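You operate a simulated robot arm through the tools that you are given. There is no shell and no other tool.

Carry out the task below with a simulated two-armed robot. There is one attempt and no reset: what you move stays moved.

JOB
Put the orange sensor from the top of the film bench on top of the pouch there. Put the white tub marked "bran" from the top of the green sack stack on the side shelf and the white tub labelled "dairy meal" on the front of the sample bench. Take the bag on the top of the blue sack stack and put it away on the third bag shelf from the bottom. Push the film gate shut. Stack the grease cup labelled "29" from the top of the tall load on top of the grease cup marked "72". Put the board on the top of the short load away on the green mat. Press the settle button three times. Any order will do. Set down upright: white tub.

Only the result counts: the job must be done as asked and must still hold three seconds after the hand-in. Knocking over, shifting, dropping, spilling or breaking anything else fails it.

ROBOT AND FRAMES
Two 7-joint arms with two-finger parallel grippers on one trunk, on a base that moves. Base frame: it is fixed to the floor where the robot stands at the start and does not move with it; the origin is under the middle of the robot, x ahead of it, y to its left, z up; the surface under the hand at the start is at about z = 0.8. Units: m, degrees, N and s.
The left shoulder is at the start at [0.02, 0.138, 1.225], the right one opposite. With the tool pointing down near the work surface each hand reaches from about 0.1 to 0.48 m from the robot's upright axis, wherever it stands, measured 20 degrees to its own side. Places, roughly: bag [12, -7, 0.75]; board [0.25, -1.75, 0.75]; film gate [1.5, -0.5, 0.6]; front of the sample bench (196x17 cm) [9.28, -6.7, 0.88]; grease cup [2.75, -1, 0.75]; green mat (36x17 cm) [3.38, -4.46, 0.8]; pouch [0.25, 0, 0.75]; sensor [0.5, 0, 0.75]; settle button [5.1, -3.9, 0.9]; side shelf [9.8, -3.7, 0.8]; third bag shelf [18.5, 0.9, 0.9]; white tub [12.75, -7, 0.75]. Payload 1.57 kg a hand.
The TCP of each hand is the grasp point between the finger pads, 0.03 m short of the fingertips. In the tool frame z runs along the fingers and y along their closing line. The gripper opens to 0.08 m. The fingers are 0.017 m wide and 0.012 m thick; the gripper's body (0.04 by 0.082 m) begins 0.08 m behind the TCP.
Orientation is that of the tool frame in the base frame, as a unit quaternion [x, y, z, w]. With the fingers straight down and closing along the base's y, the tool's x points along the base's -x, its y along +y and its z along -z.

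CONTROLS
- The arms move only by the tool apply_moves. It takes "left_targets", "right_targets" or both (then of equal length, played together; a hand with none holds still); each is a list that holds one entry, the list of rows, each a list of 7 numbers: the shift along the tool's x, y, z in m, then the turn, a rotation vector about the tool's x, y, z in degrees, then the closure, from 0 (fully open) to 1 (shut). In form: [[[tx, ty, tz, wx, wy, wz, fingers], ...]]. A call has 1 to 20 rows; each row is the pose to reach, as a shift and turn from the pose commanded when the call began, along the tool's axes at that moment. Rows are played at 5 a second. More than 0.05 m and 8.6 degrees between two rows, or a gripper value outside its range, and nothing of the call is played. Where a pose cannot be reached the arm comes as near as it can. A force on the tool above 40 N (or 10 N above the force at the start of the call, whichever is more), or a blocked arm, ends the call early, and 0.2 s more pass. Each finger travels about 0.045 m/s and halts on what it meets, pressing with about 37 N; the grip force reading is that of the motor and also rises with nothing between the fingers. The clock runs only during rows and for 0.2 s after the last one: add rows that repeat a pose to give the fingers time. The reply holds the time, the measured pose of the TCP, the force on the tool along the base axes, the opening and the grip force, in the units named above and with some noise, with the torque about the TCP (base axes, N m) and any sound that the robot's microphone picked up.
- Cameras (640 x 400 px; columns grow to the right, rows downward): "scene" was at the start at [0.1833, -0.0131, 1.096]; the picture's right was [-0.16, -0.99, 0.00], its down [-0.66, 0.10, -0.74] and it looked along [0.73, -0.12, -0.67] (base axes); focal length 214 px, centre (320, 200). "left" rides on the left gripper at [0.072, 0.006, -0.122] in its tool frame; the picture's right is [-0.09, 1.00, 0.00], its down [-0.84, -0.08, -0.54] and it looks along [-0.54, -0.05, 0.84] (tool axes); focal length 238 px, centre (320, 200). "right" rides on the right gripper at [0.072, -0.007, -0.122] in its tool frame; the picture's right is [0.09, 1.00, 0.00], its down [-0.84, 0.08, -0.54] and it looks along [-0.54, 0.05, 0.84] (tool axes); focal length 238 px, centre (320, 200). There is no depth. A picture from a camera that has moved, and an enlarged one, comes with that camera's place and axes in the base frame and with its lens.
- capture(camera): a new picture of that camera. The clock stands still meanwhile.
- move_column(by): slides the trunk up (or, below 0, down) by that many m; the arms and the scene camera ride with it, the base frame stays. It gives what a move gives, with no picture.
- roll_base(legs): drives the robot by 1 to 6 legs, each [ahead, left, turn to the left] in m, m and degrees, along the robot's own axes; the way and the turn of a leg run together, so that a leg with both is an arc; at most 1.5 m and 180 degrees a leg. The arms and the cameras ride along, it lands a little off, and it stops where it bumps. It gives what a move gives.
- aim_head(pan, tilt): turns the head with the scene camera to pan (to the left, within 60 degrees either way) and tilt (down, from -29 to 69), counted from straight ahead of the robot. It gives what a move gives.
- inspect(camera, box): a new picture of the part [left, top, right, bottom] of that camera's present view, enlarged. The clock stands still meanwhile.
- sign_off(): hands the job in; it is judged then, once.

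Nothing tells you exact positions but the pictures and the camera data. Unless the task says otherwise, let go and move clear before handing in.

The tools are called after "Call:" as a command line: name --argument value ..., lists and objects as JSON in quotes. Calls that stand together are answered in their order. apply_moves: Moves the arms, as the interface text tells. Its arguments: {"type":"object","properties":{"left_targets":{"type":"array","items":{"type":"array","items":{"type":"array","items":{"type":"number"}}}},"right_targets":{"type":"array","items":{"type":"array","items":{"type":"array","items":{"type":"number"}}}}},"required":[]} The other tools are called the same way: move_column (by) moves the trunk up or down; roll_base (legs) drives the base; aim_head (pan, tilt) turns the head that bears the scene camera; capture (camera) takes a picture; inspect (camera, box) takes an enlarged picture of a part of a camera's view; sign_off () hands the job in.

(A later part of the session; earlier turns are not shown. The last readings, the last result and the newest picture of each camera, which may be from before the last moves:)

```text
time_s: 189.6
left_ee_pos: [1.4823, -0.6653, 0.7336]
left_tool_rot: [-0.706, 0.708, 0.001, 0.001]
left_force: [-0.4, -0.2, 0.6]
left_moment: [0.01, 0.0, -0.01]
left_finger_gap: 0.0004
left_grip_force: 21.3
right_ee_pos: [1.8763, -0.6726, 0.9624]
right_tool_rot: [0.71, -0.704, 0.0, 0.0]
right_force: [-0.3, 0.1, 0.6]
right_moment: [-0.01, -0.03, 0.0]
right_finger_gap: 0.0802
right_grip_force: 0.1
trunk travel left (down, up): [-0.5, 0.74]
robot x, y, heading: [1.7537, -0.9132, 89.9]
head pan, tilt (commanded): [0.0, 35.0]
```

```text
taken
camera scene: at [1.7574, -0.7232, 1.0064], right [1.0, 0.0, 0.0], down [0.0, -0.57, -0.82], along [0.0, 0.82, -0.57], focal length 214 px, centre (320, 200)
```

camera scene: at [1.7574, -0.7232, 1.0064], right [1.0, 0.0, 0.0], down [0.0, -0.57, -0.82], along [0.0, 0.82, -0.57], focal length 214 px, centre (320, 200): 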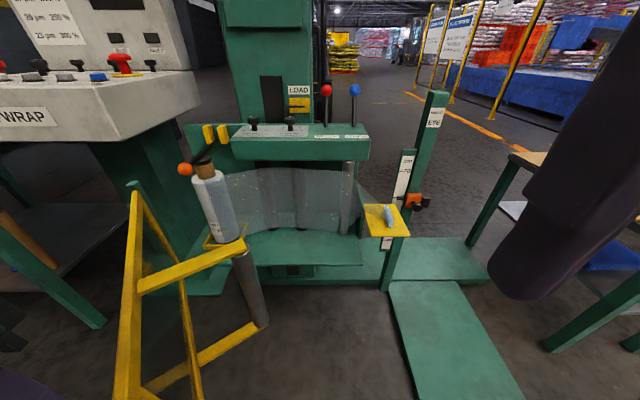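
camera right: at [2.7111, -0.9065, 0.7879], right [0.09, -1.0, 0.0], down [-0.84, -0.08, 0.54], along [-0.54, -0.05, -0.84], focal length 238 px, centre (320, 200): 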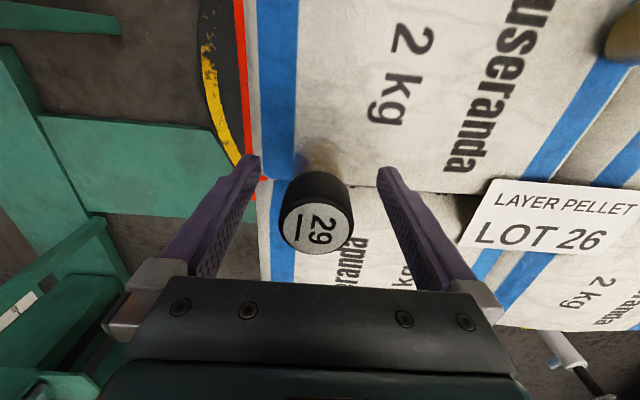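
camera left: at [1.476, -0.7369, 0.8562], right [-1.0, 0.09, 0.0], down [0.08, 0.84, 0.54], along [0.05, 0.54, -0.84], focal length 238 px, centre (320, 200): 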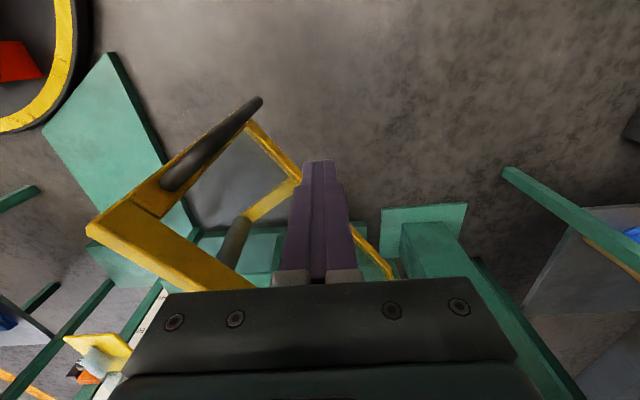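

The closed fingers are beside the gate's top bar at the outer side. I'll push along an arc about the hinge, first part of the way.

Call:
apply_moves --left_targets '[[[-0.0174, -0.0223, 0, 0, 0, 0, 1], [-0.0348, -0.0447, 0, 0, 0, 0, 1], [-0.0483, -0.0652, 0, 0, 0, 0, 1], [-0.0618, -0.0857, 0, 0, 0, 0, 1], [-0.0773, -0.1037, 0, 0, 0, 0, 1], [-0.0923, -0.1212, 0, 0, 0, 0, 1], [-0.1093, -0.1367, 0, 0, 0, 0, 1], [-0.1273, -0.1522, 0, 0, 0, 0, 1], [-0.1463, -0.1647, 0, 0, 0, 0, 1], [-0.1463, -0.1647, 0, 0, 0, 0, 1]]]'

Call:
capture --camera "scene"

Call:
capture --camera "left"

```text
time_s: 191.8
left_ee_pos: [1.6485, -0.5184, 0.7348]
left_tool_rot: [-0.707, 0.708, 0.0, 0.0]
left_force: [-0.4, 0.0, 0.5]
left_moment: [-0.01, -0.01, -0.01]
left_finger_gap: 0.0001
left_grip_force: 21.2
right_ee_pos: [1.8769, -0.673, 0.9619]
right_tool_rot: [0.71, -0.705, 0.001, 0.001]
right_force: [0.1, 0.7, 0.4]
right_moment: [0.0, -0.01, 0.01]
right_finger_gap: 0.08
right_grip_force: 0.0
trunk travel left (down, up): [-0.5, 0.74]
robot x, y, heading: [1.7608, -0.9114, 89.8]
head pan, tilt (commanded): [0.0, 35.0]
```

```text
taken
camera scene: at [1.7574, -0.7233, 1.0064], right [1.0, 0.0, 0.0], down [0.0, -0.57, -0.82], along [0.0, 0.82, -0.57], focal length 214 px, centre (320, 200)
```

scene: 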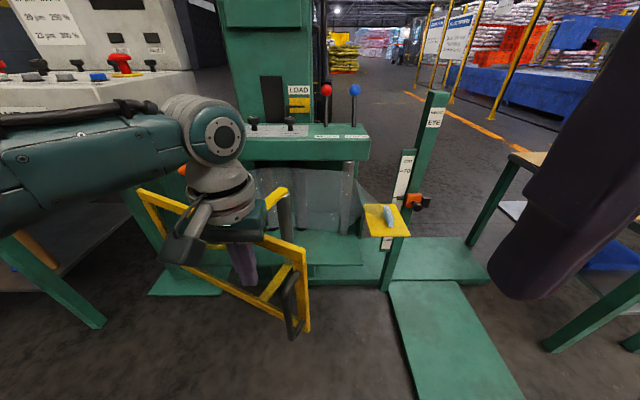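

```text
taken
camera left: at [1.6412, -0.591, 0.8568], right [-1.0, 0.09, 0.0], down [0.08, 0.84, 0.54], along [0.05, 0.54, -0.84], focal length 238 px, centre (320, 200)
```

left: 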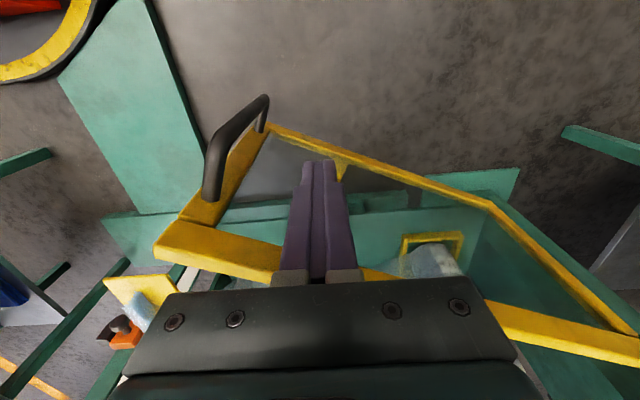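

The gate follows easily and is now about 26° from closed. I'll draw the hand back a bit, move the base 0.15 m closer, and push the rest.

Call:
apply_moves --left_targets '[[[0.04, 0, 0, 0, 0, 0, 1], [0.08, 0, 0, 0, 0, 0, 1], [0.12, 0, 0, 0, 0, 0, 1], [0.14, 0, 0, 0, 0, 0, 1]]]'

Call:
roll_base --legs '[[0.14, 0, 0]]'

Call:
capture --camera "left"

Call:
capture --camera "scene"

```text
time_s: 192.8
left_ee_pos: [1.6467, -0.6602, 0.7333]
left_tool_rot: [0.707, -0.707, 0.0, 0.001]
left_force: [0.3, 0.8, -0.4]
left_moment: [0.02, 0.0, 0.04]
left_finger_gap: 0.0
left_grip_force: 21.3
right_ee_pos: [1.8775, -0.6725, 0.9612]
right_tool_rot: [0.709, -0.705, -0.001, 0.0]
right_force: [0.4, 0.2, 0.4]
right_moment: [-0.02, -0.02, 0.03]
right_finger_gap: 0.0799
right_grip_force: 0.0
trunk travel left (down, up): [-0.5, 0.74]
robot x, y, heading: [1.7569, -0.913, 89.9]
head pan, tilt (commanded): [0.0, 35.0]
```

```text
time_s: 194.1
left_ee_pos: [1.6483, -0.5206, 0.7334]
left_tool_rot: [-0.706, 0.709, -0.001, 0.0]
left_force: [0.7, -0.5, -0.5]
left_moment: [0.0, 0.02, 0.0]
left_finger_gap: 0.0
left_grip_force: 21.2
right_ee_pos: [1.8778, -0.5345, 0.9632]
right_tool_rot: [0.708, -0.706, 0.0, -0.001]
right_force: [-0.6, 0.3, -0.3]
right_moment: [-0.01, 0.0, 0.0]
right_finger_gap: 0.08
right_grip_force: 0.1
trunk travel left (down, up): [-0.5, 0.74]
robot x, y, heading: [1.7567, -0.7717, 89.4]
head pan, tilt (commanded): [0.0, 35.0]
```

```text
taken
camera left: at [1.6424, -0.5919, 0.8557], right [-1.0, 0.1, 0.0], down [0.08, 0.84, 0.54], along [0.05, 0.54, -0.84], focal length 238 px, centre (320, 200)
```

left: 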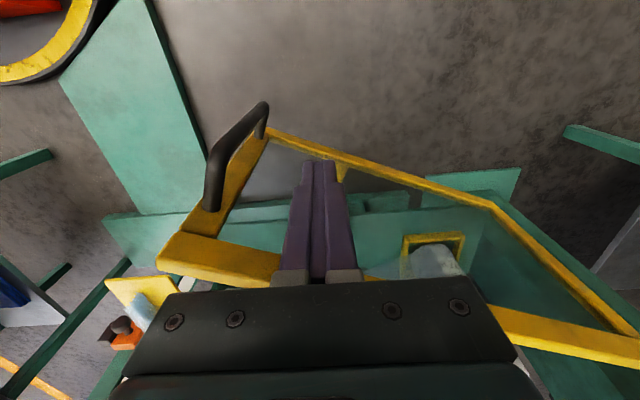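

```text
taken
camera scene: at [1.7588, -0.5842, 1.0065], right [1.0, -0.01, 0.0], down [0.0, -0.57, -0.82], along [0.01, 0.82, -0.57], focal length 214 px, centre (320, 200)
```

scene: 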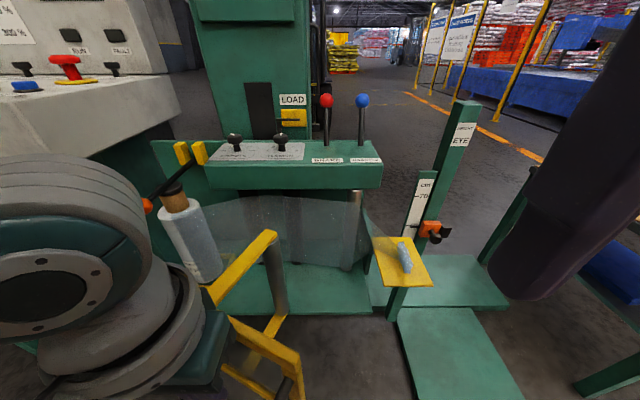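

Call:
apply_moves --left_targets '[[[-0.0216, -0.0117, 0, 0, 0, 0, 1], [-0.0426, -0.0227, 0, 0, 0, 0, 1], [-0.0641, -0.0317, 0, 0, 0, 0, 1], [-0.0866, -0.0397, 0, 0, 0, 0, 1], [-0.1086, -0.0457, 0, 0, 0, 0, 1], [-0.1266, -0.0497, 0, 0, 0, 0, 1], [-0.1266, -0.0497, 0, 0, 0, 0, 1]]]'

Call:
capture --camera "left"

Call:
capture --camera "scene"

```text
time_s: 195.7
left_ee_pos: [1.6989, -0.3939, 0.7324]
left_tool_rot: [-0.706, 0.708, 0.0, 0.0]
left_force: [-0.5, 0.1, -0.5]
left_moment: [0.02, 0.0, -0.01]
left_finger_gap: 0.0001
left_grip_force: 21.3
right_ee_pos: [1.8788, -0.5345, 0.9617]
right_tool_rot: [0.708, -0.706, -0.001, 0.0]
right_force: [-0.5, 0.4, 0.4]
right_moment: [-0.04, 0.0, -0.01]
right_finger_gap: 0.0802
right_grip_force: 0.0
trunk travel left (down, up): [-0.5, 0.74]
robot x, y, heading: [1.7577, -0.7756, 89.7]
head pan, tilt (commanded): [0.0, 35.0]
```

```text
taken
camera left: at [1.6929, -0.4656, 0.8551], right [-1.0, 0.1, 0.0], down [0.08, 0.84, 0.54], along [0.05, 0.54, -0.84], focal length 238 px, centre (320, 200)
```

left: 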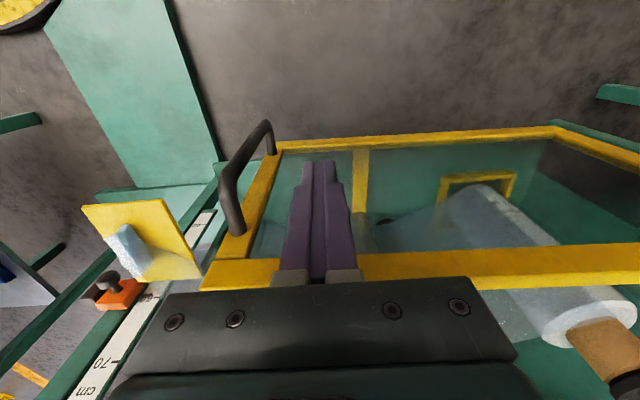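

```text
taken
camera scene: at [1.7587, -0.5846, 1.0064], right [1.0, -0.01, 0.0], down [0.0, -0.57, -0.82], along [0.01, 0.82, -0.57], focal length 214 px, centre (320, 200)
```

scene: 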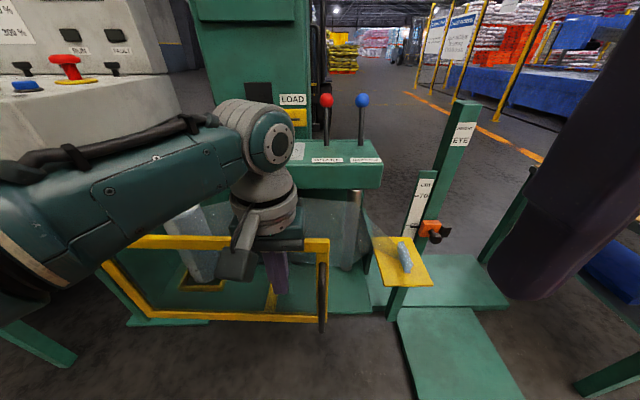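

The gate looks almost shut. I'll push on gently a little further and watch the force and any click.

Call:
apply_moves --left_targets '[[[-0.008, 0, 0, 0, 0, 0, 1], [-0.016, 0, 0, 0, 0, 0, 1], [-0.022, 0, 0, 0, 0, 0, 1], [-0.028, 0, 0, 0, 0, 0, 1], [-0.028, 0, 0, 0, 0, 0, 1]]]'

Call:
capture --camera "left"

```text
time_s: 196.9
left_ee_pos: [1.6998, -0.3661, 0.7331]
left_tool_rot: [-0.706, 0.708, 0.0, -0.001]
left_force: [0.1, 0.1, -0.3]
left_moment: [-0.03, 0.03, -0.01]
left_finger_gap: 0.0
left_grip_force: 21.2
right_ee_pos: [1.8781, -0.5359, 0.9619]
right_tool_rot: [0.708, -0.706, 0.001, 0.0]
right_force: [0.4, 0.2, -0.1]
right_moment: [0.03, 0.01, -0.04]
right_finger_gap: 0.0801
right_grip_force: 0.1
trunk travel left (down, up): [-0.5, 0.74]
robot x, y, heading: [1.7556, -0.7716, 89.6]
head pan, tilt (commanded): [0.0, 35.0]
```

```text
taken
camera left: at [1.6926, -0.4381, 0.8556], right [-1.0, 0.1, 0.0], down [0.08, 0.84, 0.54], along [0.05, 0.54, -0.84], focal length 238 px, centre (320, 200)
```

left: 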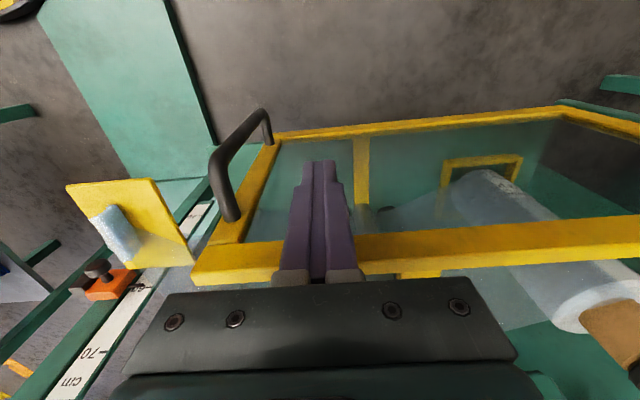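

Call:
apply_moves --left_targets '[[[-0.006, 0, 0, 0, 0, 0, 1], [-0.012, 0, 0, 0, 0, 0, 1], [-0.018, 0, 0, 0, 0, 0, 1], [-0.024, 0, 0, 0, 0, 0, 1], [-0.024, 0, 0, 0, 0, 0, 1]]]'

Call:
capture --camera "scene"

Call:
capture --camera "left"

```text
time_s: 198.1
left_ee_pos: [1.6994, -0.3522, 0.7332]
left_tool_rot: [-0.705, 0.709, 0.0, -0.002]
left_force: [-0.7, -9.1, 1.1]
left_moment: [0.35, -0.02, 0.1]
left_finger_gap: 0.0002
left_grip_force: 21.3
left hand out of reach, approached as far as the arm can: row 4, 5
right_ee_pos: [1.8779, -0.5388, 0.9601]
right_tool_rot: [0.709, -0.705, 0.001, 0.001]
right_force: [0.2, -0.6, 0.1]
right_moment: [0.0, -0.02, -0.01]
right_finger_gap: 0.0801
right_grip_force: 0.1
trunk travel left (down, up): [-0.5, 0.74]
robot x, y, heading: [1.755, -0.7721, 89.7]
head pan, tilt (commanded): [0.0, 35.0]
```

```text
taken
camera scene: at [1.7587, -0.5863, 1.006], right [1.0, -0.01, 0.0], down [0.0, -0.58, -0.82], along [0.01, 0.82, -0.58], focal length 214 px, centre (320, 200)
```

scene: 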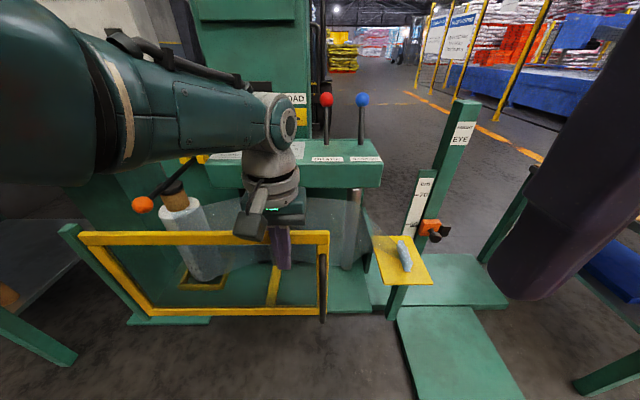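

```text
taken
camera left: at [1.6921, -0.4232, 0.8553], right [-1.0, 0.1, 0.0], down [0.08, 0.84, 0.54], along [0.05, 0.54, -0.84], focal length 238 px, centre (320, 200)
```

left: 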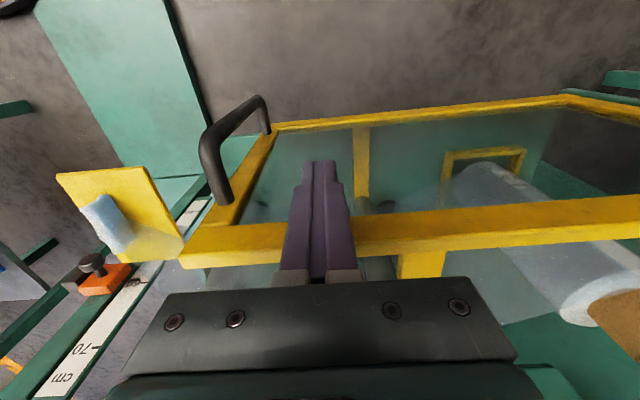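

The gate now resists with about 9 N, so it's at or near its stop, but my arm is near its reach. I'll retreat slightly, move the base 6 cm closer and press once more to be sure.

Call:
apply_moves --left_targets '[[[0.03, 0, 0, 0, 0, 0, 1], [0.07, 0, 0, 0, 0, 0, 1], [0.1, 0, 0, 0, 0, 0, 1], [0.1, 0, 0, 0, 0, 0, 1]]]'

Call:
capture --camera "left"

Call:
capture --camera "scene"

```text
time_s: 199.1
left_ee_pos: [1.6987, -0.4498, 0.7324]
left_tool_rot: [-0.706, 0.708, 0.0, 0.0]
left_force: [0.4, 0.2, 0.6]
left_moment: [-0.02, 0.01, 0.0]
left_finger_gap: 0.0
left_grip_force: 21.4
right_ee_pos: [1.8785, -0.535, 0.9613]
right_tool_rot: [0.708, -0.706, 0.0, 0.0]
right_force: [0.3, -0.3, 0.0]
right_moment: [0.02, 0.0, 0.0]
right_finger_gap: 0.0801
right_grip_force: 0.1
trunk travel left (down, up): [-0.5, 0.74]
robot x, y, heading: [1.7563, -0.7748, 89.7]
head pan, tilt (commanded): [0.0, 35.0]
```

```text
taken
camera left: at [1.6918, -0.5223, 0.8549], right [-1.0, 0.1, 0.0], down [0.08, 0.84, 0.54], along [0.05, 0.54, -0.84], focal length 238 px, centre (320, 200)
```

left: 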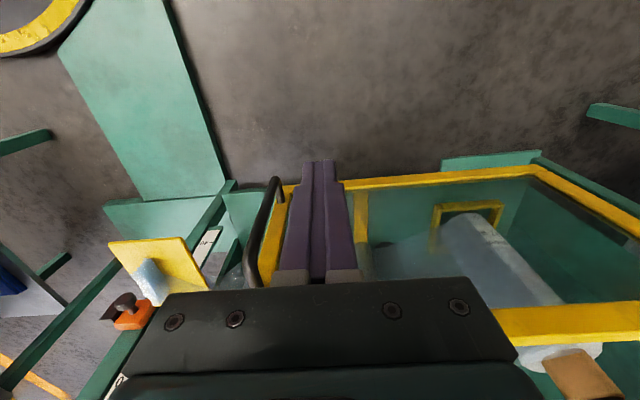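

```text
taken
camera scene: at [1.7588, -0.5844, 1.0064], right [1.0, -0.01, 0.0], down [0.0, -0.57, -0.82], along [0.01, 0.82, -0.57], focal length 214 px, centre (320, 200)
```

scene: 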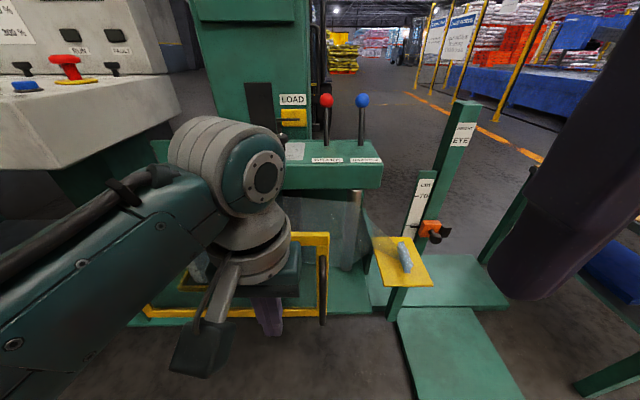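

Call:
roll_base --legs '[[0.06, 0, 0]]'

Call:
apply_moves --left_targets '[[[-0.015, 0, 0, 0, 0, 0, 1], [-0.03, 0, 0, 0, 0, 0, 1], [-0.04, 0, 0, 0, 0, 0, 1], [-0.048, 0, 0, 0, 0, 0, 1], [-0.054, 0, 0, 0, 0, 0, 1], [-0.06, 0, 0, 0, 0, 0, 1], [-0.06, 0, 0, 0, 0, 0, 1]]]'

Call:
capture --camera "left"

```text
time_s: 200.1
left_ee_pos: [1.6999, -0.3899, 0.7332]
left_tool_rot: [-0.706, 0.708, 0.0, 0.0]
left_force: [-0.7, -0.4, -0.1]
left_moment: [-0.03, -0.03, -0.05]
left_finger_gap: 0.0001
left_grip_force: 21.2
right_ee_pos: [1.8779, -0.4742, 0.9625]
right_tool_rot: [0.708, -0.706, 0.0, 0.0]
right_force: [-0.4, -0.1, 0.8]
right_moment: [0.0, 0.0, -0.01]
right_finger_gap: 0.08
right_grip_force: 0.0
trunk travel left (down, up): [-0.5, 0.74]
robot x, y, heading: [1.7564, -0.7133, 89.5]
head pan, tilt (commanded): [0.0, 35.0]
```

```text
time_s: 201.2
left_ee_pos: [1.6995, -0.3523, 0.7296]
left_tool_rot: [-0.705, 0.709, -0.009, -0.01]
left_force: [-1.8, -22.1, 13.3]
left_moment: [1.08, -0.03, 0.21]
left_finger_gap: 0.0
left_grip_force: 20.9
right_ee_pos: [1.8779, -0.4793, 0.961]
right_tool_rot: [0.708, -0.706, 0.002, 0.002]
right_force: [-0.6, 0.2, -0.6]
right_moment: [0.01, -0.01, -0.01]
right_finger_gap: 0.0801
right_grip_force: 0.0
trunk travel left (down, up): [-0.5, 0.74]
robot x, y, heading: [1.7575, -0.716, 89.5]
head pan, tilt (commanded): [0.0, 35.0]
stopped in row 5 (left hand): the force on the tool passed its limit at 45 N (the readings are from after the stop); the commanded pose is now the measured one
```

```text
taken
camera left: at [1.6926, -0.421, 0.8534], right [-1.0, 0.1, 0.0], down [0.08, 0.85, 0.52], along [0.05, 0.52, -0.85], focal length 238 px, centre (320, 200)
```

left: 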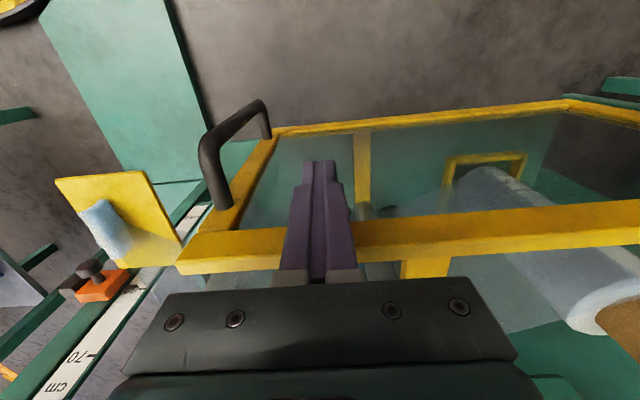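

The gate is firmly at its stop (45 N with no further movement), so it's shut. I'll withdraw the hand and back away.

Call:
apply_moves --left_targets '[[[0.02, 0, -0.002, 0, 0, 0, 1], [0.06, 0, -0.005, 0, 0, 0, 1], [0.09, 0, -0.03, 0, 0, 0, 1], [0.1, 0.01, -0.07, 0, 0, 0, 1], [0.1, 0.03, -0.11, 0, 0, 0, 1], [0.1, 0.06, -0.15, 0, 0, 0, 0.5], [0.1, 0.08, -0.18, 0, 0, 0, 0]]]'

Call:
roll_base --legs '[[-0.5, 0, 0]]'

Call:
capture --camera "scene"

```text
time_s: 202.8
left_ee_pos: [1.6209, -0.4414, 0.9157]
left_tool_rot: [-0.706, 0.708, -0.004, -0.006]
left_force: [0.4, 0.3, 0.4]
left_moment: [-0.01, 0.0, -0.02]
left_finger_gap: 0.0481
left_grip_force: 0.0
right_ee_pos: [1.8775, -0.4761, 0.9612]
right_tool_rot: [0.708, -0.706, 0.001, 0.0]
right_force: [0.2, -0.5, -0.1]
right_moment: [0.01, -0.02, -0.01]
right_finger_gap: 0.08
right_grip_force: 0.0
trunk travel left (down, up): [-0.5, 0.74]
robot x, y, heading: [1.7547, -0.7134, 89.5]
head pan, tilt (commanded): [0.0, 35.0]
```

```text
time_s: 205.7
left_ee_pos: [1.6172, -0.9408, 0.9149]
left_tool_rot: [-0.706, 0.708, -0.004, -0.005]
left_force: [0.7, -0.7, 0.1]
left_moment: [0.0, -0.02, -0.02]
left_finger_gap: 0.08
left_grip_force: 0.1
right_ee_pos: [1.8753, -0.9742, 0.9614]
right_tool_rot: [0.709, -0.705, 0.001, 0.002]
right_force: [-0.8, 0.2, 0.5]
right_moment: [-0.03, 0.01, -0.02]
right_finger_gap: 0.0804
right_grip_force: 0.0
trunk travel left (down, up): [-0.5, 0.74]
robot x, y, heading: [1.7559, -1.2105, 89.6]
head pan, tilt (commanded): [0.0, 35.0]
```

```text
taken
camera scene: at [1.7562, -1.0236, 1.0064], right [1.0, 0.0, 0.0], down [0.0, -0.57, -0.82], along [0.0, 0.82, -0.57], focal length 214 px, centre (320, 200)
```

scene: 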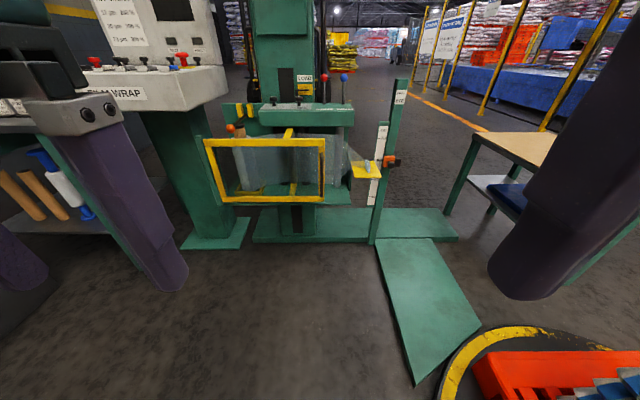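

The gate is closed. Next, the board on the short load: I'll slide left, back up and turn to face it (-x).

Call:
roll_base --legs '[[0, 0.45, 0], [-0.54, 0, 0], [0, 0, 90]]'

Call:
aim_head --pan 0 --tilt 30

Call:
capture --camera "scene"

Call:
inspect --camera "scene" --box '[200, 120, 440, 270]'

```text
time_s: 215.0
left_ee_pos: [1.0366, -1.8824, 0.9151]
left_tool_rot: [1.0, -0.001, 0.008, -0.001]
left_force: [-0.4, 0.3, 0.1]
left_moment: [-0.01, -0.02, 0.0]
left_finger_gap: 0.0801
left_grip_force: 0.1
right_ee_pos: [1.0684, -1.6252, 0.9625]
right_tool_rot: [1.0, 0.003, 0.0, 0.0]
right_force: [-0.2, 0.3, -0.8]
right_moment: [0.06, 0.01, 0.02]
right_finger_gap: 0.0801
right_grip_force: 0.0
trunk travel left (down, up): [-0.5, 0.74]
robot x, y, heading: [1.3077, -1.7454, 179.8]
head pan, tilt (commanded): [0.0, 35.0]
```

```text
time_s: 215.6
left_ee_pos: [1.0349, -1.8826, 0.9148]
left_tool_rot: [1.0, -0.001, 0.007, 0.0]
left_force: [0.1, -0.7, 0.6]
left_moment: [0.03, 0.01, -0.01]
left_finger_gap: 0.08
left_grip_force: 0.1
right_ee_pos: [1.0695, -1.6241, 0.9619]
right_tool_rot: [1.0, 0.003, 0.001, 0.001]
right_force: [-0.2, 0.2, -0.2]
right_moment: [-0.03, 0.03, 0.0]
right_finger_gap: 0.0803
right_grip_force: 0.1
trunk travel left (down, up): [-0.5, 0.74]
robot x, y, heading: [1.3062, -1.7473, 180.0]
head pan, tilt (commanded): [0.0, 30.0]
```

```text
taken
camera scene: at [1.1167, -1.7449, 1.0142], right [0.0, 1.0, 0.0], down [0.5, 0.0, -0.87], along [-0.87, 0.0, -0.5], focal length 214 px, centre (320, 200)
```

scene: 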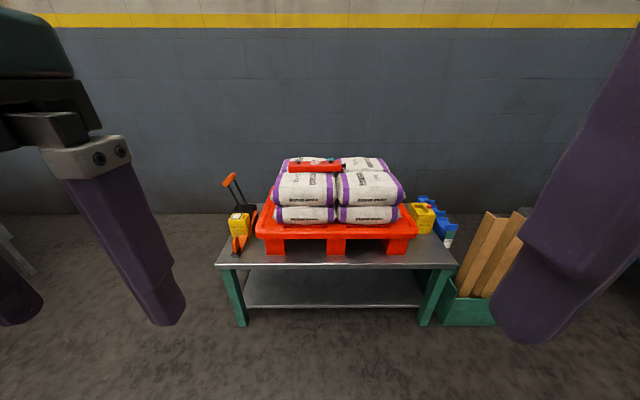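

```text
2.67 times, centred on (320, 195) of scene
camera zoom: at [1.1167, -1.7449, 1.0142], right [0.0, 1.0, 0.0], down [0.5, 0.0, -0.87], along [-0.87, 0.0, -0.5], focal length 572 px, centre (320, 213)
```

zoom: 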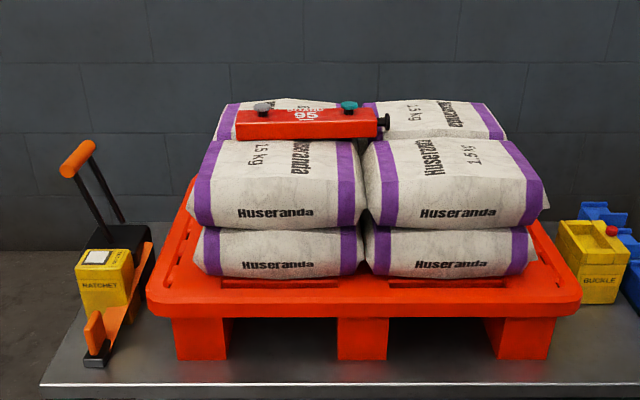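

Call:
inspect --camera "scene" --box '[270, 145, 360, 185]'

Call:
move_column --by 0.2

Call:
roll_base --legs '[[0.45, 0, 0]]'

Call:
aim_head --pan 0 --tilt 50

Call:
capture --camera "scene"

```text
7.11 times, centred on (315, 165) of scene
camera zoom: at [1.1167, -1.7449, 1.0142], right [0.0, 1.0, 0.0], down [0.5, 0.0, -0.87], along [-0.87, 0.0, -0.5], focal length 1525 px, centre (356, 449)
```

zoom: 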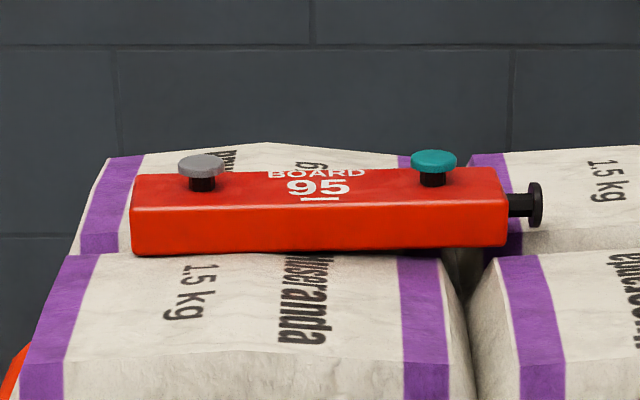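

```text
time_s: 217.8
left_ee_pos: [1.0354, -1.8817, 1.1139]
left_tool_rot: [1.0, -0.001, 0.007, 0.0]
left_force: [0.7, 0.0, 0.0]
left_moment: [-0.02, -0.01, -0.02]
left_finger_gap: 0.0799
left_grip_force: 0.0
right_ee_pos: [1.0687, -1.6246, 1.1614]
right_tool_rot: [1.0, 0.003, 0.001, 0.0]
right_force: [-0.3, -0.5, -0.2]
right_moment: [-0.05, -0.03, -0.01]
right_finger_gap: 0.0798
right_grip_force: 0.0
trunk travel left (down, up): [-0.7, 0.54]
robot x, y, heading: [1.3074, -1.7443, 179.8]
head pan, tilt (commanded): [0.0, 30.0]
```

```text
time_s: 220.5
left_ee_pos: [0.5853, -1.8782, 1.1148]
left_tool_rot: [1.0, -0.005, 0.007, 0.0]
left_force: [-0.4, 0.6, -0.2]
left_moment: [0.02, 0.01, -0.02]
left_finger_gap: 0.08
left_grip_force: 0.0
right_ee_pos: [0.6225, -1.6209, 1.1608]
right_tool_rot: [1.0, 0.0, 0.0, -0.001]
right_force: [0.0, 1.0, -0.1]
right_moment: [-0.01, 0.0, -0.02]
right_finger_gap: 0.0797
right_grip_force: 0.0
trunk travel left (down, up): [-0.7, 0.54]
robot x, y, heading: [0.8591, -1.7401, 179.3]
head pan, tilt (commanded): [0.0, 30.0]
```

```text
time_s: 221.3
left_ee_pos: [0.5871, -1.8771, 1.1142]
left_tool_rot: [1.0, -0.004, 0.007, 0.001]
left_force: [0.4, 0.0, 0.4]
left_moment: [0.02, 0.0, -0.01]
left_finger_gap: 0.0801
left_grip_force: 0.1
right_ee_pos: [0.6211, -1.621, 1.1615]
right_tool_rot: [1.0, 0.0, 0.001, 0.001]
right_force: [-0.1, -0.5, 0.8]
right_moment: [-0.02, 0.02, -0.02]
right_finger_gap: 0.0801
right_grip_force: 0.0
trunk travel left (down, up): [-0.7, 0.54]
robot x, y, heading: [0.8589, -1.7416, 179.3]
head pan, tilt (commanded): [0.0, 50.0]
```

```text
taken
camera scene: at [0.6823, -1.741, 1.1847], right [0.01, 1.0, 0.0], down [0.77, -0.01, -0.64], along [-0.64, 0.01, -0.77], focal length 214 px, centre (320, 200)
```

scene: 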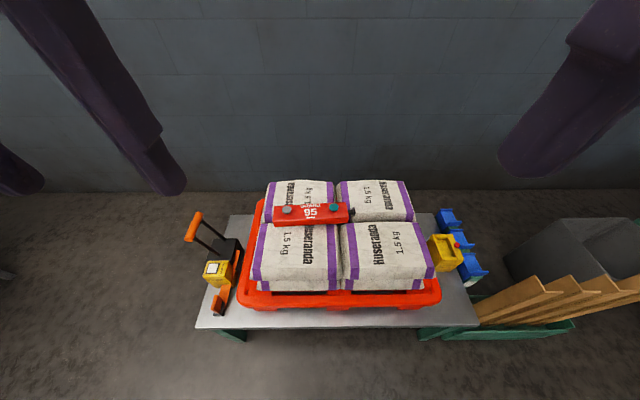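

The board is a red bar "BOARD 95", about 20 cm long, 3 cm wide, lying along y at about (0.35,-1.76) with its top at z≈0.73. I'll shift the base so the right arm faces it and turn the right wrist by 90° for a grip across its width.

Call:
roll_base --legs '[[0, 0.14, 0]]'

Call:
apply_moves --right_targets '[[[0, 0, 0, 0, 0, -8, 0], [0, 0, 0, 0, 0, -16, 0], [0, 0, 0, 0, 0, -24, 0], [0, 0, 0, 0, 0, -32, 0], [0, 0, 0, 0, 0, -40, 0], [0, 0, 0, 0, 0, -48, 0], [0, 0, 0, 0, 0, -56, 0], [0, 0, 0, 0, 0, -64, 0], [0, 0, 0, 0, 0, -72, 0], [0, 0, 0, 0, 0, -80, 0], [0, 0, 0, 0, 0, -88, 0], [0, 0, 0, 0, 0, -90, 0], [0, 0, 0, 0, 0, -90, 0]]]'

Call:
capture --camera "right"

Call:
capture --camera "scene"

```text
time_s: 222.7
left_ee_pos: [0.5852, -2.0164, 1.1152]
left_tool_rot: [1.0, -0.006, 0.007, 0.0]
left_force: [0.1, -0.4, 0.2]
left_moment: [-0.01, -0.02, 0.0]
left_finger_gap: 0.0798
left_grip_force: 0.0
right_ee_pos: [0.6212, -1.7583, 1.1618]
right_tool_rot: [1.0, -0.001, 0.0, -0.001]
right_force: [0.6, -0.3, -0.8]
right_moment: [-0.01, 0.0, -0.04]
right_finger_gap: 0.0797
right_grip_force: 0.0
trunk travel left (down, up): [-0.7, 0.54]
robot x, y, heading: [0.8529, -1.8824, 179.4]
head pan, tilt (commanded): [0.0, 50.0]
```

```text
time_s: 225.5
left_ee_pos: [0.5841, -2.0149, 1.1153]
left_tool_rot: [1.0, -0.006, 0.007, 0.0]
left_force: [-0.6, 1.3, 0.3]
left_moment: [0.0, 0.0, 0.01]
left_finger_gap: 0.0797
left_grip_force: 0.0
right_ee_pos: [0.6204, -1.7585, 1.1622]
right_tool_rot: [0.708, 0.707, 0.0, 0.001]
right_force: [0.3, 0.9, 0.3]
right_moment: [-0.01, -0.01, -0.01]
right_finger_gap: 0.08
right_grip_force: 0.0
trunk travel left (down, up): [-0.7, 0.54]
robot x, y, heading: [0.852, -1.8793, 179.4]
head pan, tilt (commanded): [0.0, 50.0]
```

```text
taken
camera right: at [0.6143, -1.6861, 1.2835], right [1.0, 0.09, 0.0], down [0.08, -0.84, 0.54], along [0.05, -0.54, -0.84], focal length 238 px, centre (320, 200)
```

right: 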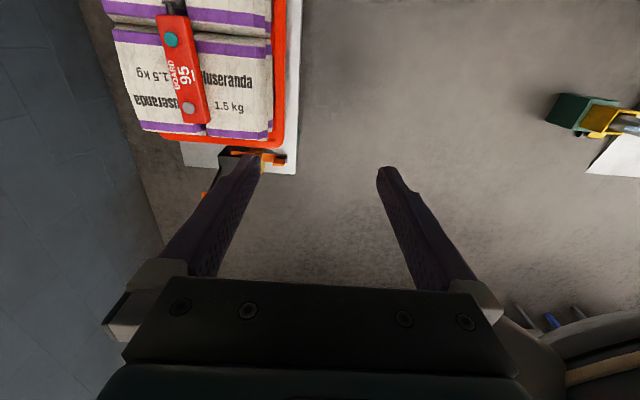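

```text
taken
camera scene: at [0.6808, -1.8792, 1.1847], right [0.01, 1.0, 0.0], down [0.77, -0.01, -0.64], along [-0.64, 0.01, -0.77], focal length 214 px, centre (320, 200)
```

scene: 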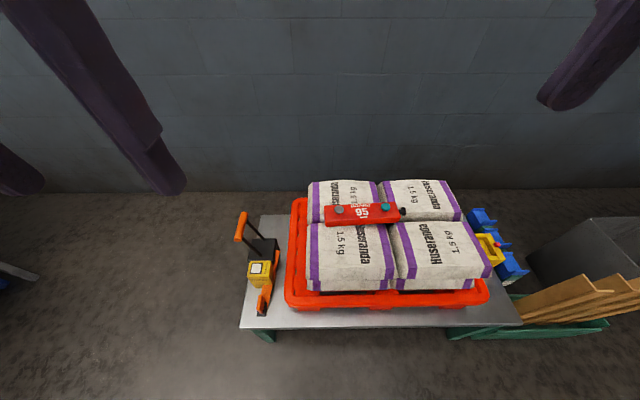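

The wrist turned fine. Creeping forward to bring the board into comfortable reach, then lowering the trunk.

Call:
roll_base --legs '[[0.06, 0, 0]]'

Call:
roll_base --legs '[[0.06, 0, 0]]'

Call:
move_column --by -0.2

Call:
capture --camera "scene"

Call:
capture --camera "right"

```text
time_s: 226.4
left_ee_pos: [0.5226, -2.0146, 1.1147]
left_tool_rot: [1.0, -0.006, 0.007, 0.0]
left_force: [0.5, 0.6, 0.7]
left_moment: [0.02, -0.01, 0.02]
left_finger_gap: 0.08
left_grip_force: 0.0
right_ee_pos: [0.5578, -1.7574, 1.1626]
right_tool_rot: [0.709, 0.706, 0.0, 0.001]
right_force: [0.0, -1.0, 0.1]
right_moment: [0.0, 0.04, 0.03]
right_finger_gap: 0.08
right_grip_force: 0.1
trunk travel left (down, up): [-0.7, 0.54]
robot x, y, heading: [0.7967, -1.8787, 179.2]
head pan, tilt (commanded): [0.0, 50.0]
```

```text
time_s: 227.4
left_ee_pos: [0.4643, -2.0152, 1.1145]
left_tool_rot: [1.0, -0.007, 0.006, 0.0]
left_force: [-0.6, -0.1, 0.0]
left_moment: [-0.02, 0.0, -0.02]
left_finger_gap: 0.0799
left_grip_force: 0.1
right_ee_pos: [0.4996, -1.7562, 1.1621]
right_tool_rot: [0.708, 0.706, 0.001, 0.001]
right_force: [0.4, 0.2, 0.0]
right_moment: [-0.01, 0.01, -0.02]
right_finger_gap: 0.0798
right_grip_force: 0.1
trunk travel left (down, up): [-0.7, 0.54]
robot x, y, heading: [0.7371, -1.8793, 178.9]
head pan, tilt (commanded): [0.0, 50.0]
```

```text
time_s: 229.6
left_ee_pos: [0.464, -2.0139, 0.9148]
left_tool_rot: [1.0, -0.005, 0.007, 0.0]
left_force: [-0.2, 0.1, 0.4]
left_moment: [0.0, -0.01, 0.01]
left_finger_gap: 0.0798
left_grip_force: 0.0
right_ee_pos: [0.4997, -1.7555, 0.9603]
right_tool_rot: [0.709, 0.705, 0.0, 0.001]
right_force: [0.8, -1.0, 0.3]
right_moment: [0.0, 0.0, -0.02]
right_finger_gap: 0.0799
right_grip_force: 0.0
trunk travel left (down, up): [-0.5, 0.74]
robot x, y, heading: [0.7362, -1.8772, 179.4]
head pan, tilt (commanded): [0.0, 50.0]
```

```text
taken
camera scene: at [0.5603, -1.8776, 0.9847], right [0.01, 1.0, 0.0], down [0.77, -0.01, -0.64], along [-0.64, 0.01, -0.77], focal length 214 px, centre (320, 200)
```

scene: 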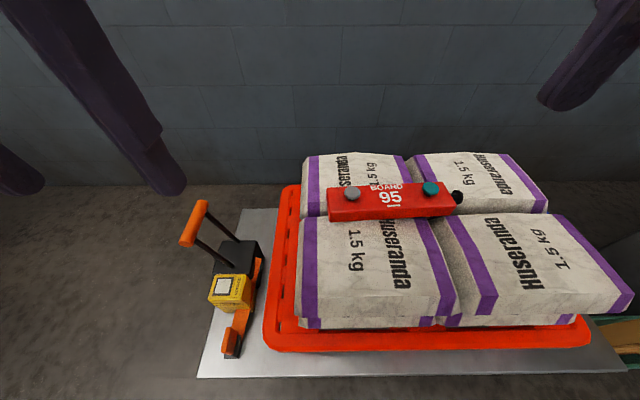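

```text
taken
camera right: at [0.494, -1.6845, 1.0835], right [1.0, 0.09, 0.0], down [0.07, -0.84, 0.54], along [0.05, -0.54, -0.84], focal length 238 px, centre (320, 200)
```

right: 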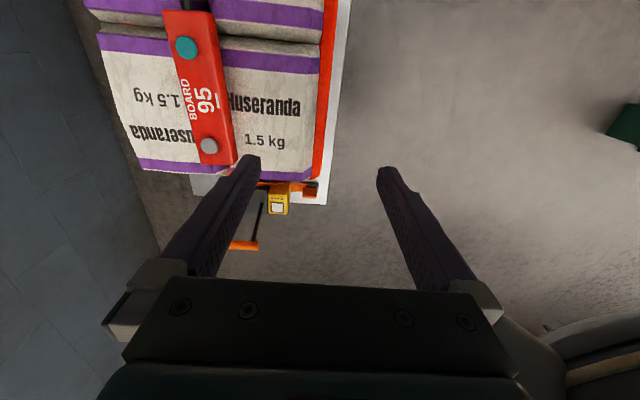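

Call:
inspect --camera "scene" --box '[310, 160, 480, 240]'

Call:
inspect --camera "right" --box '[120, 0, 300, 180]'

```text
3.76 times, centred on (395, 200) of scene
camera zoom: at [0.5603, -1.8776, 0.9847], right [0.01, 1.0, 0.0], down [0.77, -0.01, -0.64], along [-0.64, 0.01, -0.77], focal length 807 px, centre (38, 200)
```

zoom: 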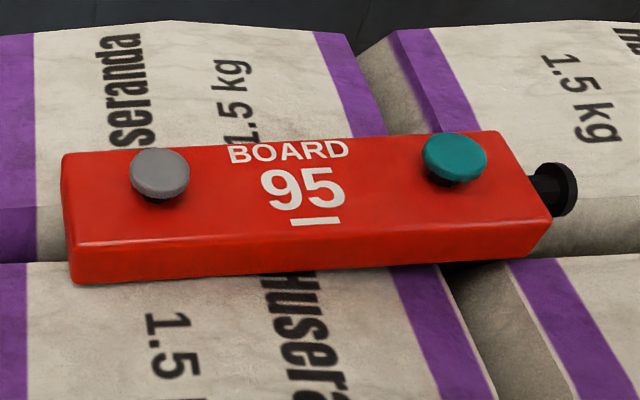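

```text
2.22 times, centred on (210, 90) of right
camera zoom: at [0.494, -1.6845, 1.0835], right [1.0, 0.09, 0.0], down [0.07, -0.84, 0.54], along [0.05, -0.54, -0.84], focal length 530 px, centre (564, 444)
```

zoom: 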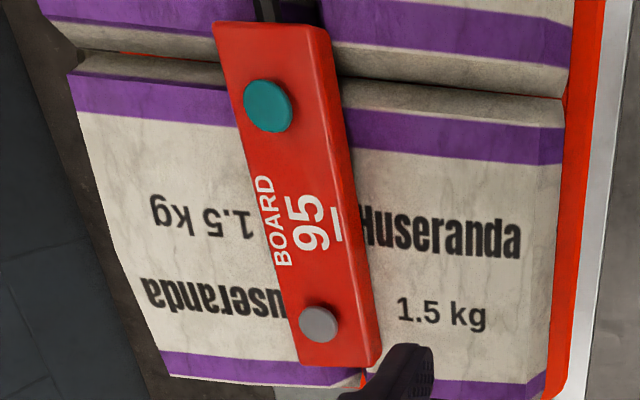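

The board's top centre is about (0.3435,-1.763,0.734); it's 48 mm wide and turned about 4°. I'll go above it, turn by 4°, and check.

Call:
apply_moves --right_targets '[[[0, -0.035, 0.02, 0, 0, -1, 0], [-0.002, -0.07, 0.04, 0, 0, -2, 0], [-0.004, -0.105, 0.06, 0, 0, -3, 0], [-0.006, -0.135, 0.09, 0, 0, -4, 0], [-0.0075, -0.156, 0.12, 0, 0, -4.3, 0], [-0.0075, -0.156, 0.13, 0, 0, -4.3, 0], [-0.0075, -0.156, 0.13, 0, 0, -4.3, 0]]]'

Call:
capture --camera "right"

Call:
capture --camera "scene"

```text
time_s: 231.2
left_ee_pos: [0.465, -2.0134, 0.9139]
left_tool_rot: [1.0, -0.007, 0.007, 0.0]
left_force: [0.4, -0.3, -0.4]
left_moment: [-0.01, -0.01, 0.03]
left_finger_gap: 0.08
left_grip_force: 0.0
right_ee_pos: [0.3449, -1.7647, 0.8314]
right_tool_rot: [0.68, 0.733, 0.001, 0.0]
right_force: [0.0, -0.3, 1.0]
right_moment: [0.02, -0.03, 0.01]
right_finger_gap: 0.0799
right_grip_force: 0.1
trunk travel left (down, up): [-0.5, 0.74]
robot x, y, heading: [0.7392, -1.879, 179.3]
head pan, tilt (commanded): [0.0, 50.0]
```

```text
taken
camera right: at [0.3336, -1.693, 0.9526], right [0.99, 0.16, 0.0], down [0.14, -0.83, 0.54], along [0.09, -0.54, -0.84], focal length 238 px, centre (320, 200)
```

right: 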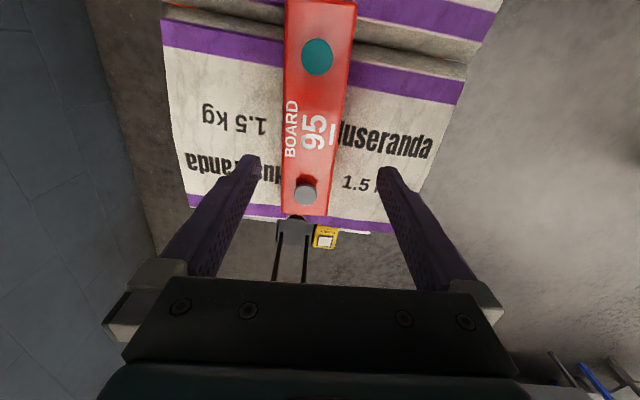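

```text
taken
camera scene: at [0.5604, -1.8776, 0.9847], right [0.01, 1.0, 0.0], down [0.77, -0.01, -0.64], along [-0.64, 0.01, -0.77], focal length 214 px, centre (320, 200)
```

scene: 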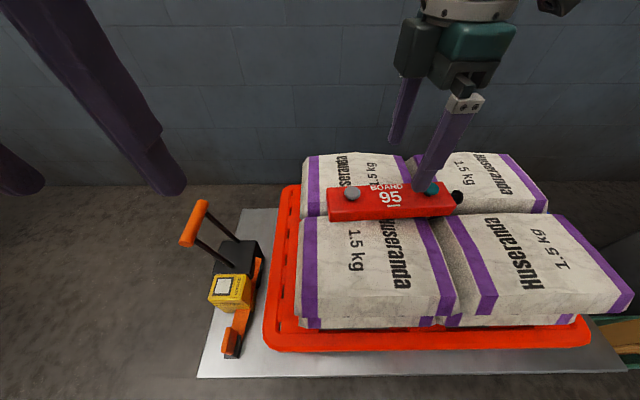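

The board is about 8 mm further to -x than the hand; I'll correct and descend to grip height.

Call:
apply_moves --right_targets '[[[0.003, -0.0078, 0.0, 0, 0, 0, 0], [0.003, -0.0078, 0.03, 0, 0, 0, 0], [0.003, -0.0078, 0.06, 0, 0, 0, 0], [0.003, -0.0078, 0.0834, 0, 0, 0, 0], [0.003, -0.0078, 0.0834, 0, 0, 0, 0]]]'

Call:
capture --camera "right"

Call:
inspect --camera "scene" --box '[310, 130, 490, 240]'

```text
time_s: 232.4
left_ee_pos: [0.4643, -2.0146, 0.9146]
left_tool_rot: [1.0, -0.007, 0.007, 0.0]
left_force: [-0.1, 0.5, -0.2]
left_moment: [-0.01, 0.04, 0.01]
left_finger_gap: 0.0802
left_grip_force: 0.1
right_ee_pos: [0.3355, -1.76, 0.7473]
right_tool_rot: [0.681, 0.732, 0.001, 0.001]
right_force: [-0.2, -0.3, 0.8]
right_moment: [0.0, 0.01, 0.04]
right_finger_gap: 0.0799
right_grip_force: 0.1
trunk travel left (down, up): [-0.5, 0.74]
robot x, y, heading: [0.7363, -1.8803, 179.1]
head pan, tilt (commanded): [0.0, 50.0]
```

```text
taken
camera right: at [0.3243, -1.6889, 0.8686], right [0.99, 0.16, 0.0], down [0.14, -0.83, 0.54], along [0.09, -0.53, -0.84], focal length 238 px, centre (320, 200)
```

right: 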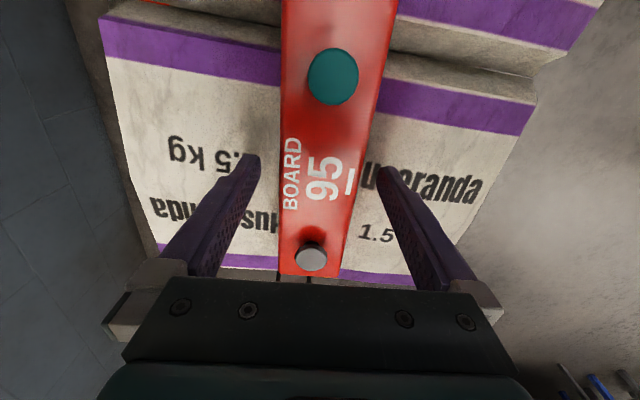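

```text
3.56 times, centred on (400, 185) of scene
camera zoom: at [0.5604, -1.8775, 0.9847], right [0.01, 1.0, 0.0], down [0.77, -0.01, -0.64], along [-0.64, 0.01, -0.77], focal length 763 px, centre (36, 253)
```

zoom: 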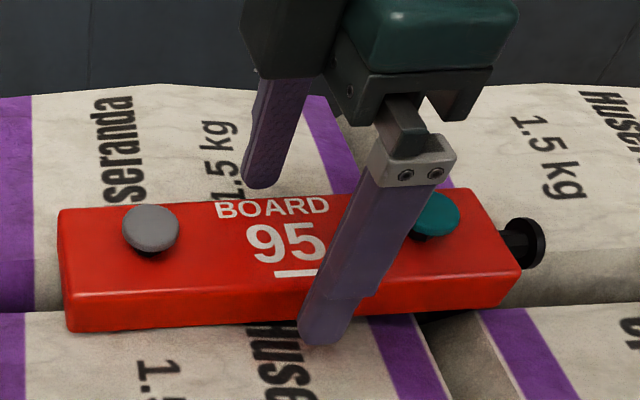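

The fingers straddle the board near its middle. Closing.

Call:
apply_moves --right_targets '[[[0, 0, 0, 0, 0, 0, 0.3], [0, 0, 0, 0, 0, 0, 0.6], [0, 0, 0, 0, 0, 0, 1], [0, 0, 0, 0, 0, 0, 1], [0, 0, 0, 0, 0, 0, 1]]]'

Call:
apply_moves --right_targets '[[[0, 0, -0.01, 0, 0, 0, 1], [0, 0, -0.03, 0, 0, 0, 1], [0, 0, -0.05, 0, 0, 0, 1], [0, 0, -0.05, 0, 0, 0, 1]]]'

Call:
capture --camera "scene"

```text
time_s: 233.6
left_ee_pos: [0.4643, -2.0147, 0.9144]
left_tool_rot: [1.0, -0.007, 0.007, 0.001]
left_force: [0.3, -0.4, 1.0]
left_moment: [-0.03, -0.01, -0.03]
left_finger_gap: 0.0799
left_grip_force: 0.0
right_ee_pos: [0.3352, -1.7602, 0.7473]
right_tool_rot: [0.681, 0.732, 0.0, 0.001]
right_force: [-0.6, 0.1, 0.6]
right_moment: [0.0, 0.0, 0.0]
right_finger_gap: 0.0544
right_grip_force: 37.3
trunk travel left (down, up): [-0.5, 0.74]
robot x, y, heading: [0.737, -1.8837, 179.2]
head pan, tilt (commanded): [0.0, 50.0]
```

```text
time_s: 234.6
left_ee_pos: [0.4646, -2.0138, 0.9146]
left_tool_rot: [1.0, -0.006, 0.007, 0.001]
left_force: [-0.6, 0.0, -0.2]
left_moment: [-0.04, 0.0, 0.0]
left_finger_gap: 0.0799
left_grip_force: 0.1
right_ee_pos: [0.3364, -1.7598, 0.7979]
right_tool_rot: [0.682, 0.732, 0.001, 0.0]
right_force: [0.5, -0.4, -2.5]
right_moment: [0.02, 0.02, 0.01]
right_finger_gap: 0.0543
right_grip_force: 36.7
trunk travel left (down, up): [-0.5, 0.74]
robot x, y, heading: [0.7376, -1.8804, 179.2]
head pan, tilt (commanded): [0.0, 50.0]
```

```text
taken
camera scene: at [0.5606, -1.8777, 0.9846], right [0.01, 1.0, 0.0], down [0.77, -0.01, -0.64], along [-0.64, 0.01, -0.77], focal length 214 px, centre (320, 200)
```

scene: 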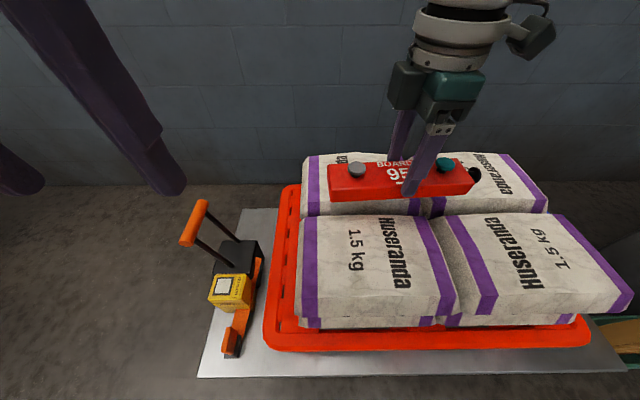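

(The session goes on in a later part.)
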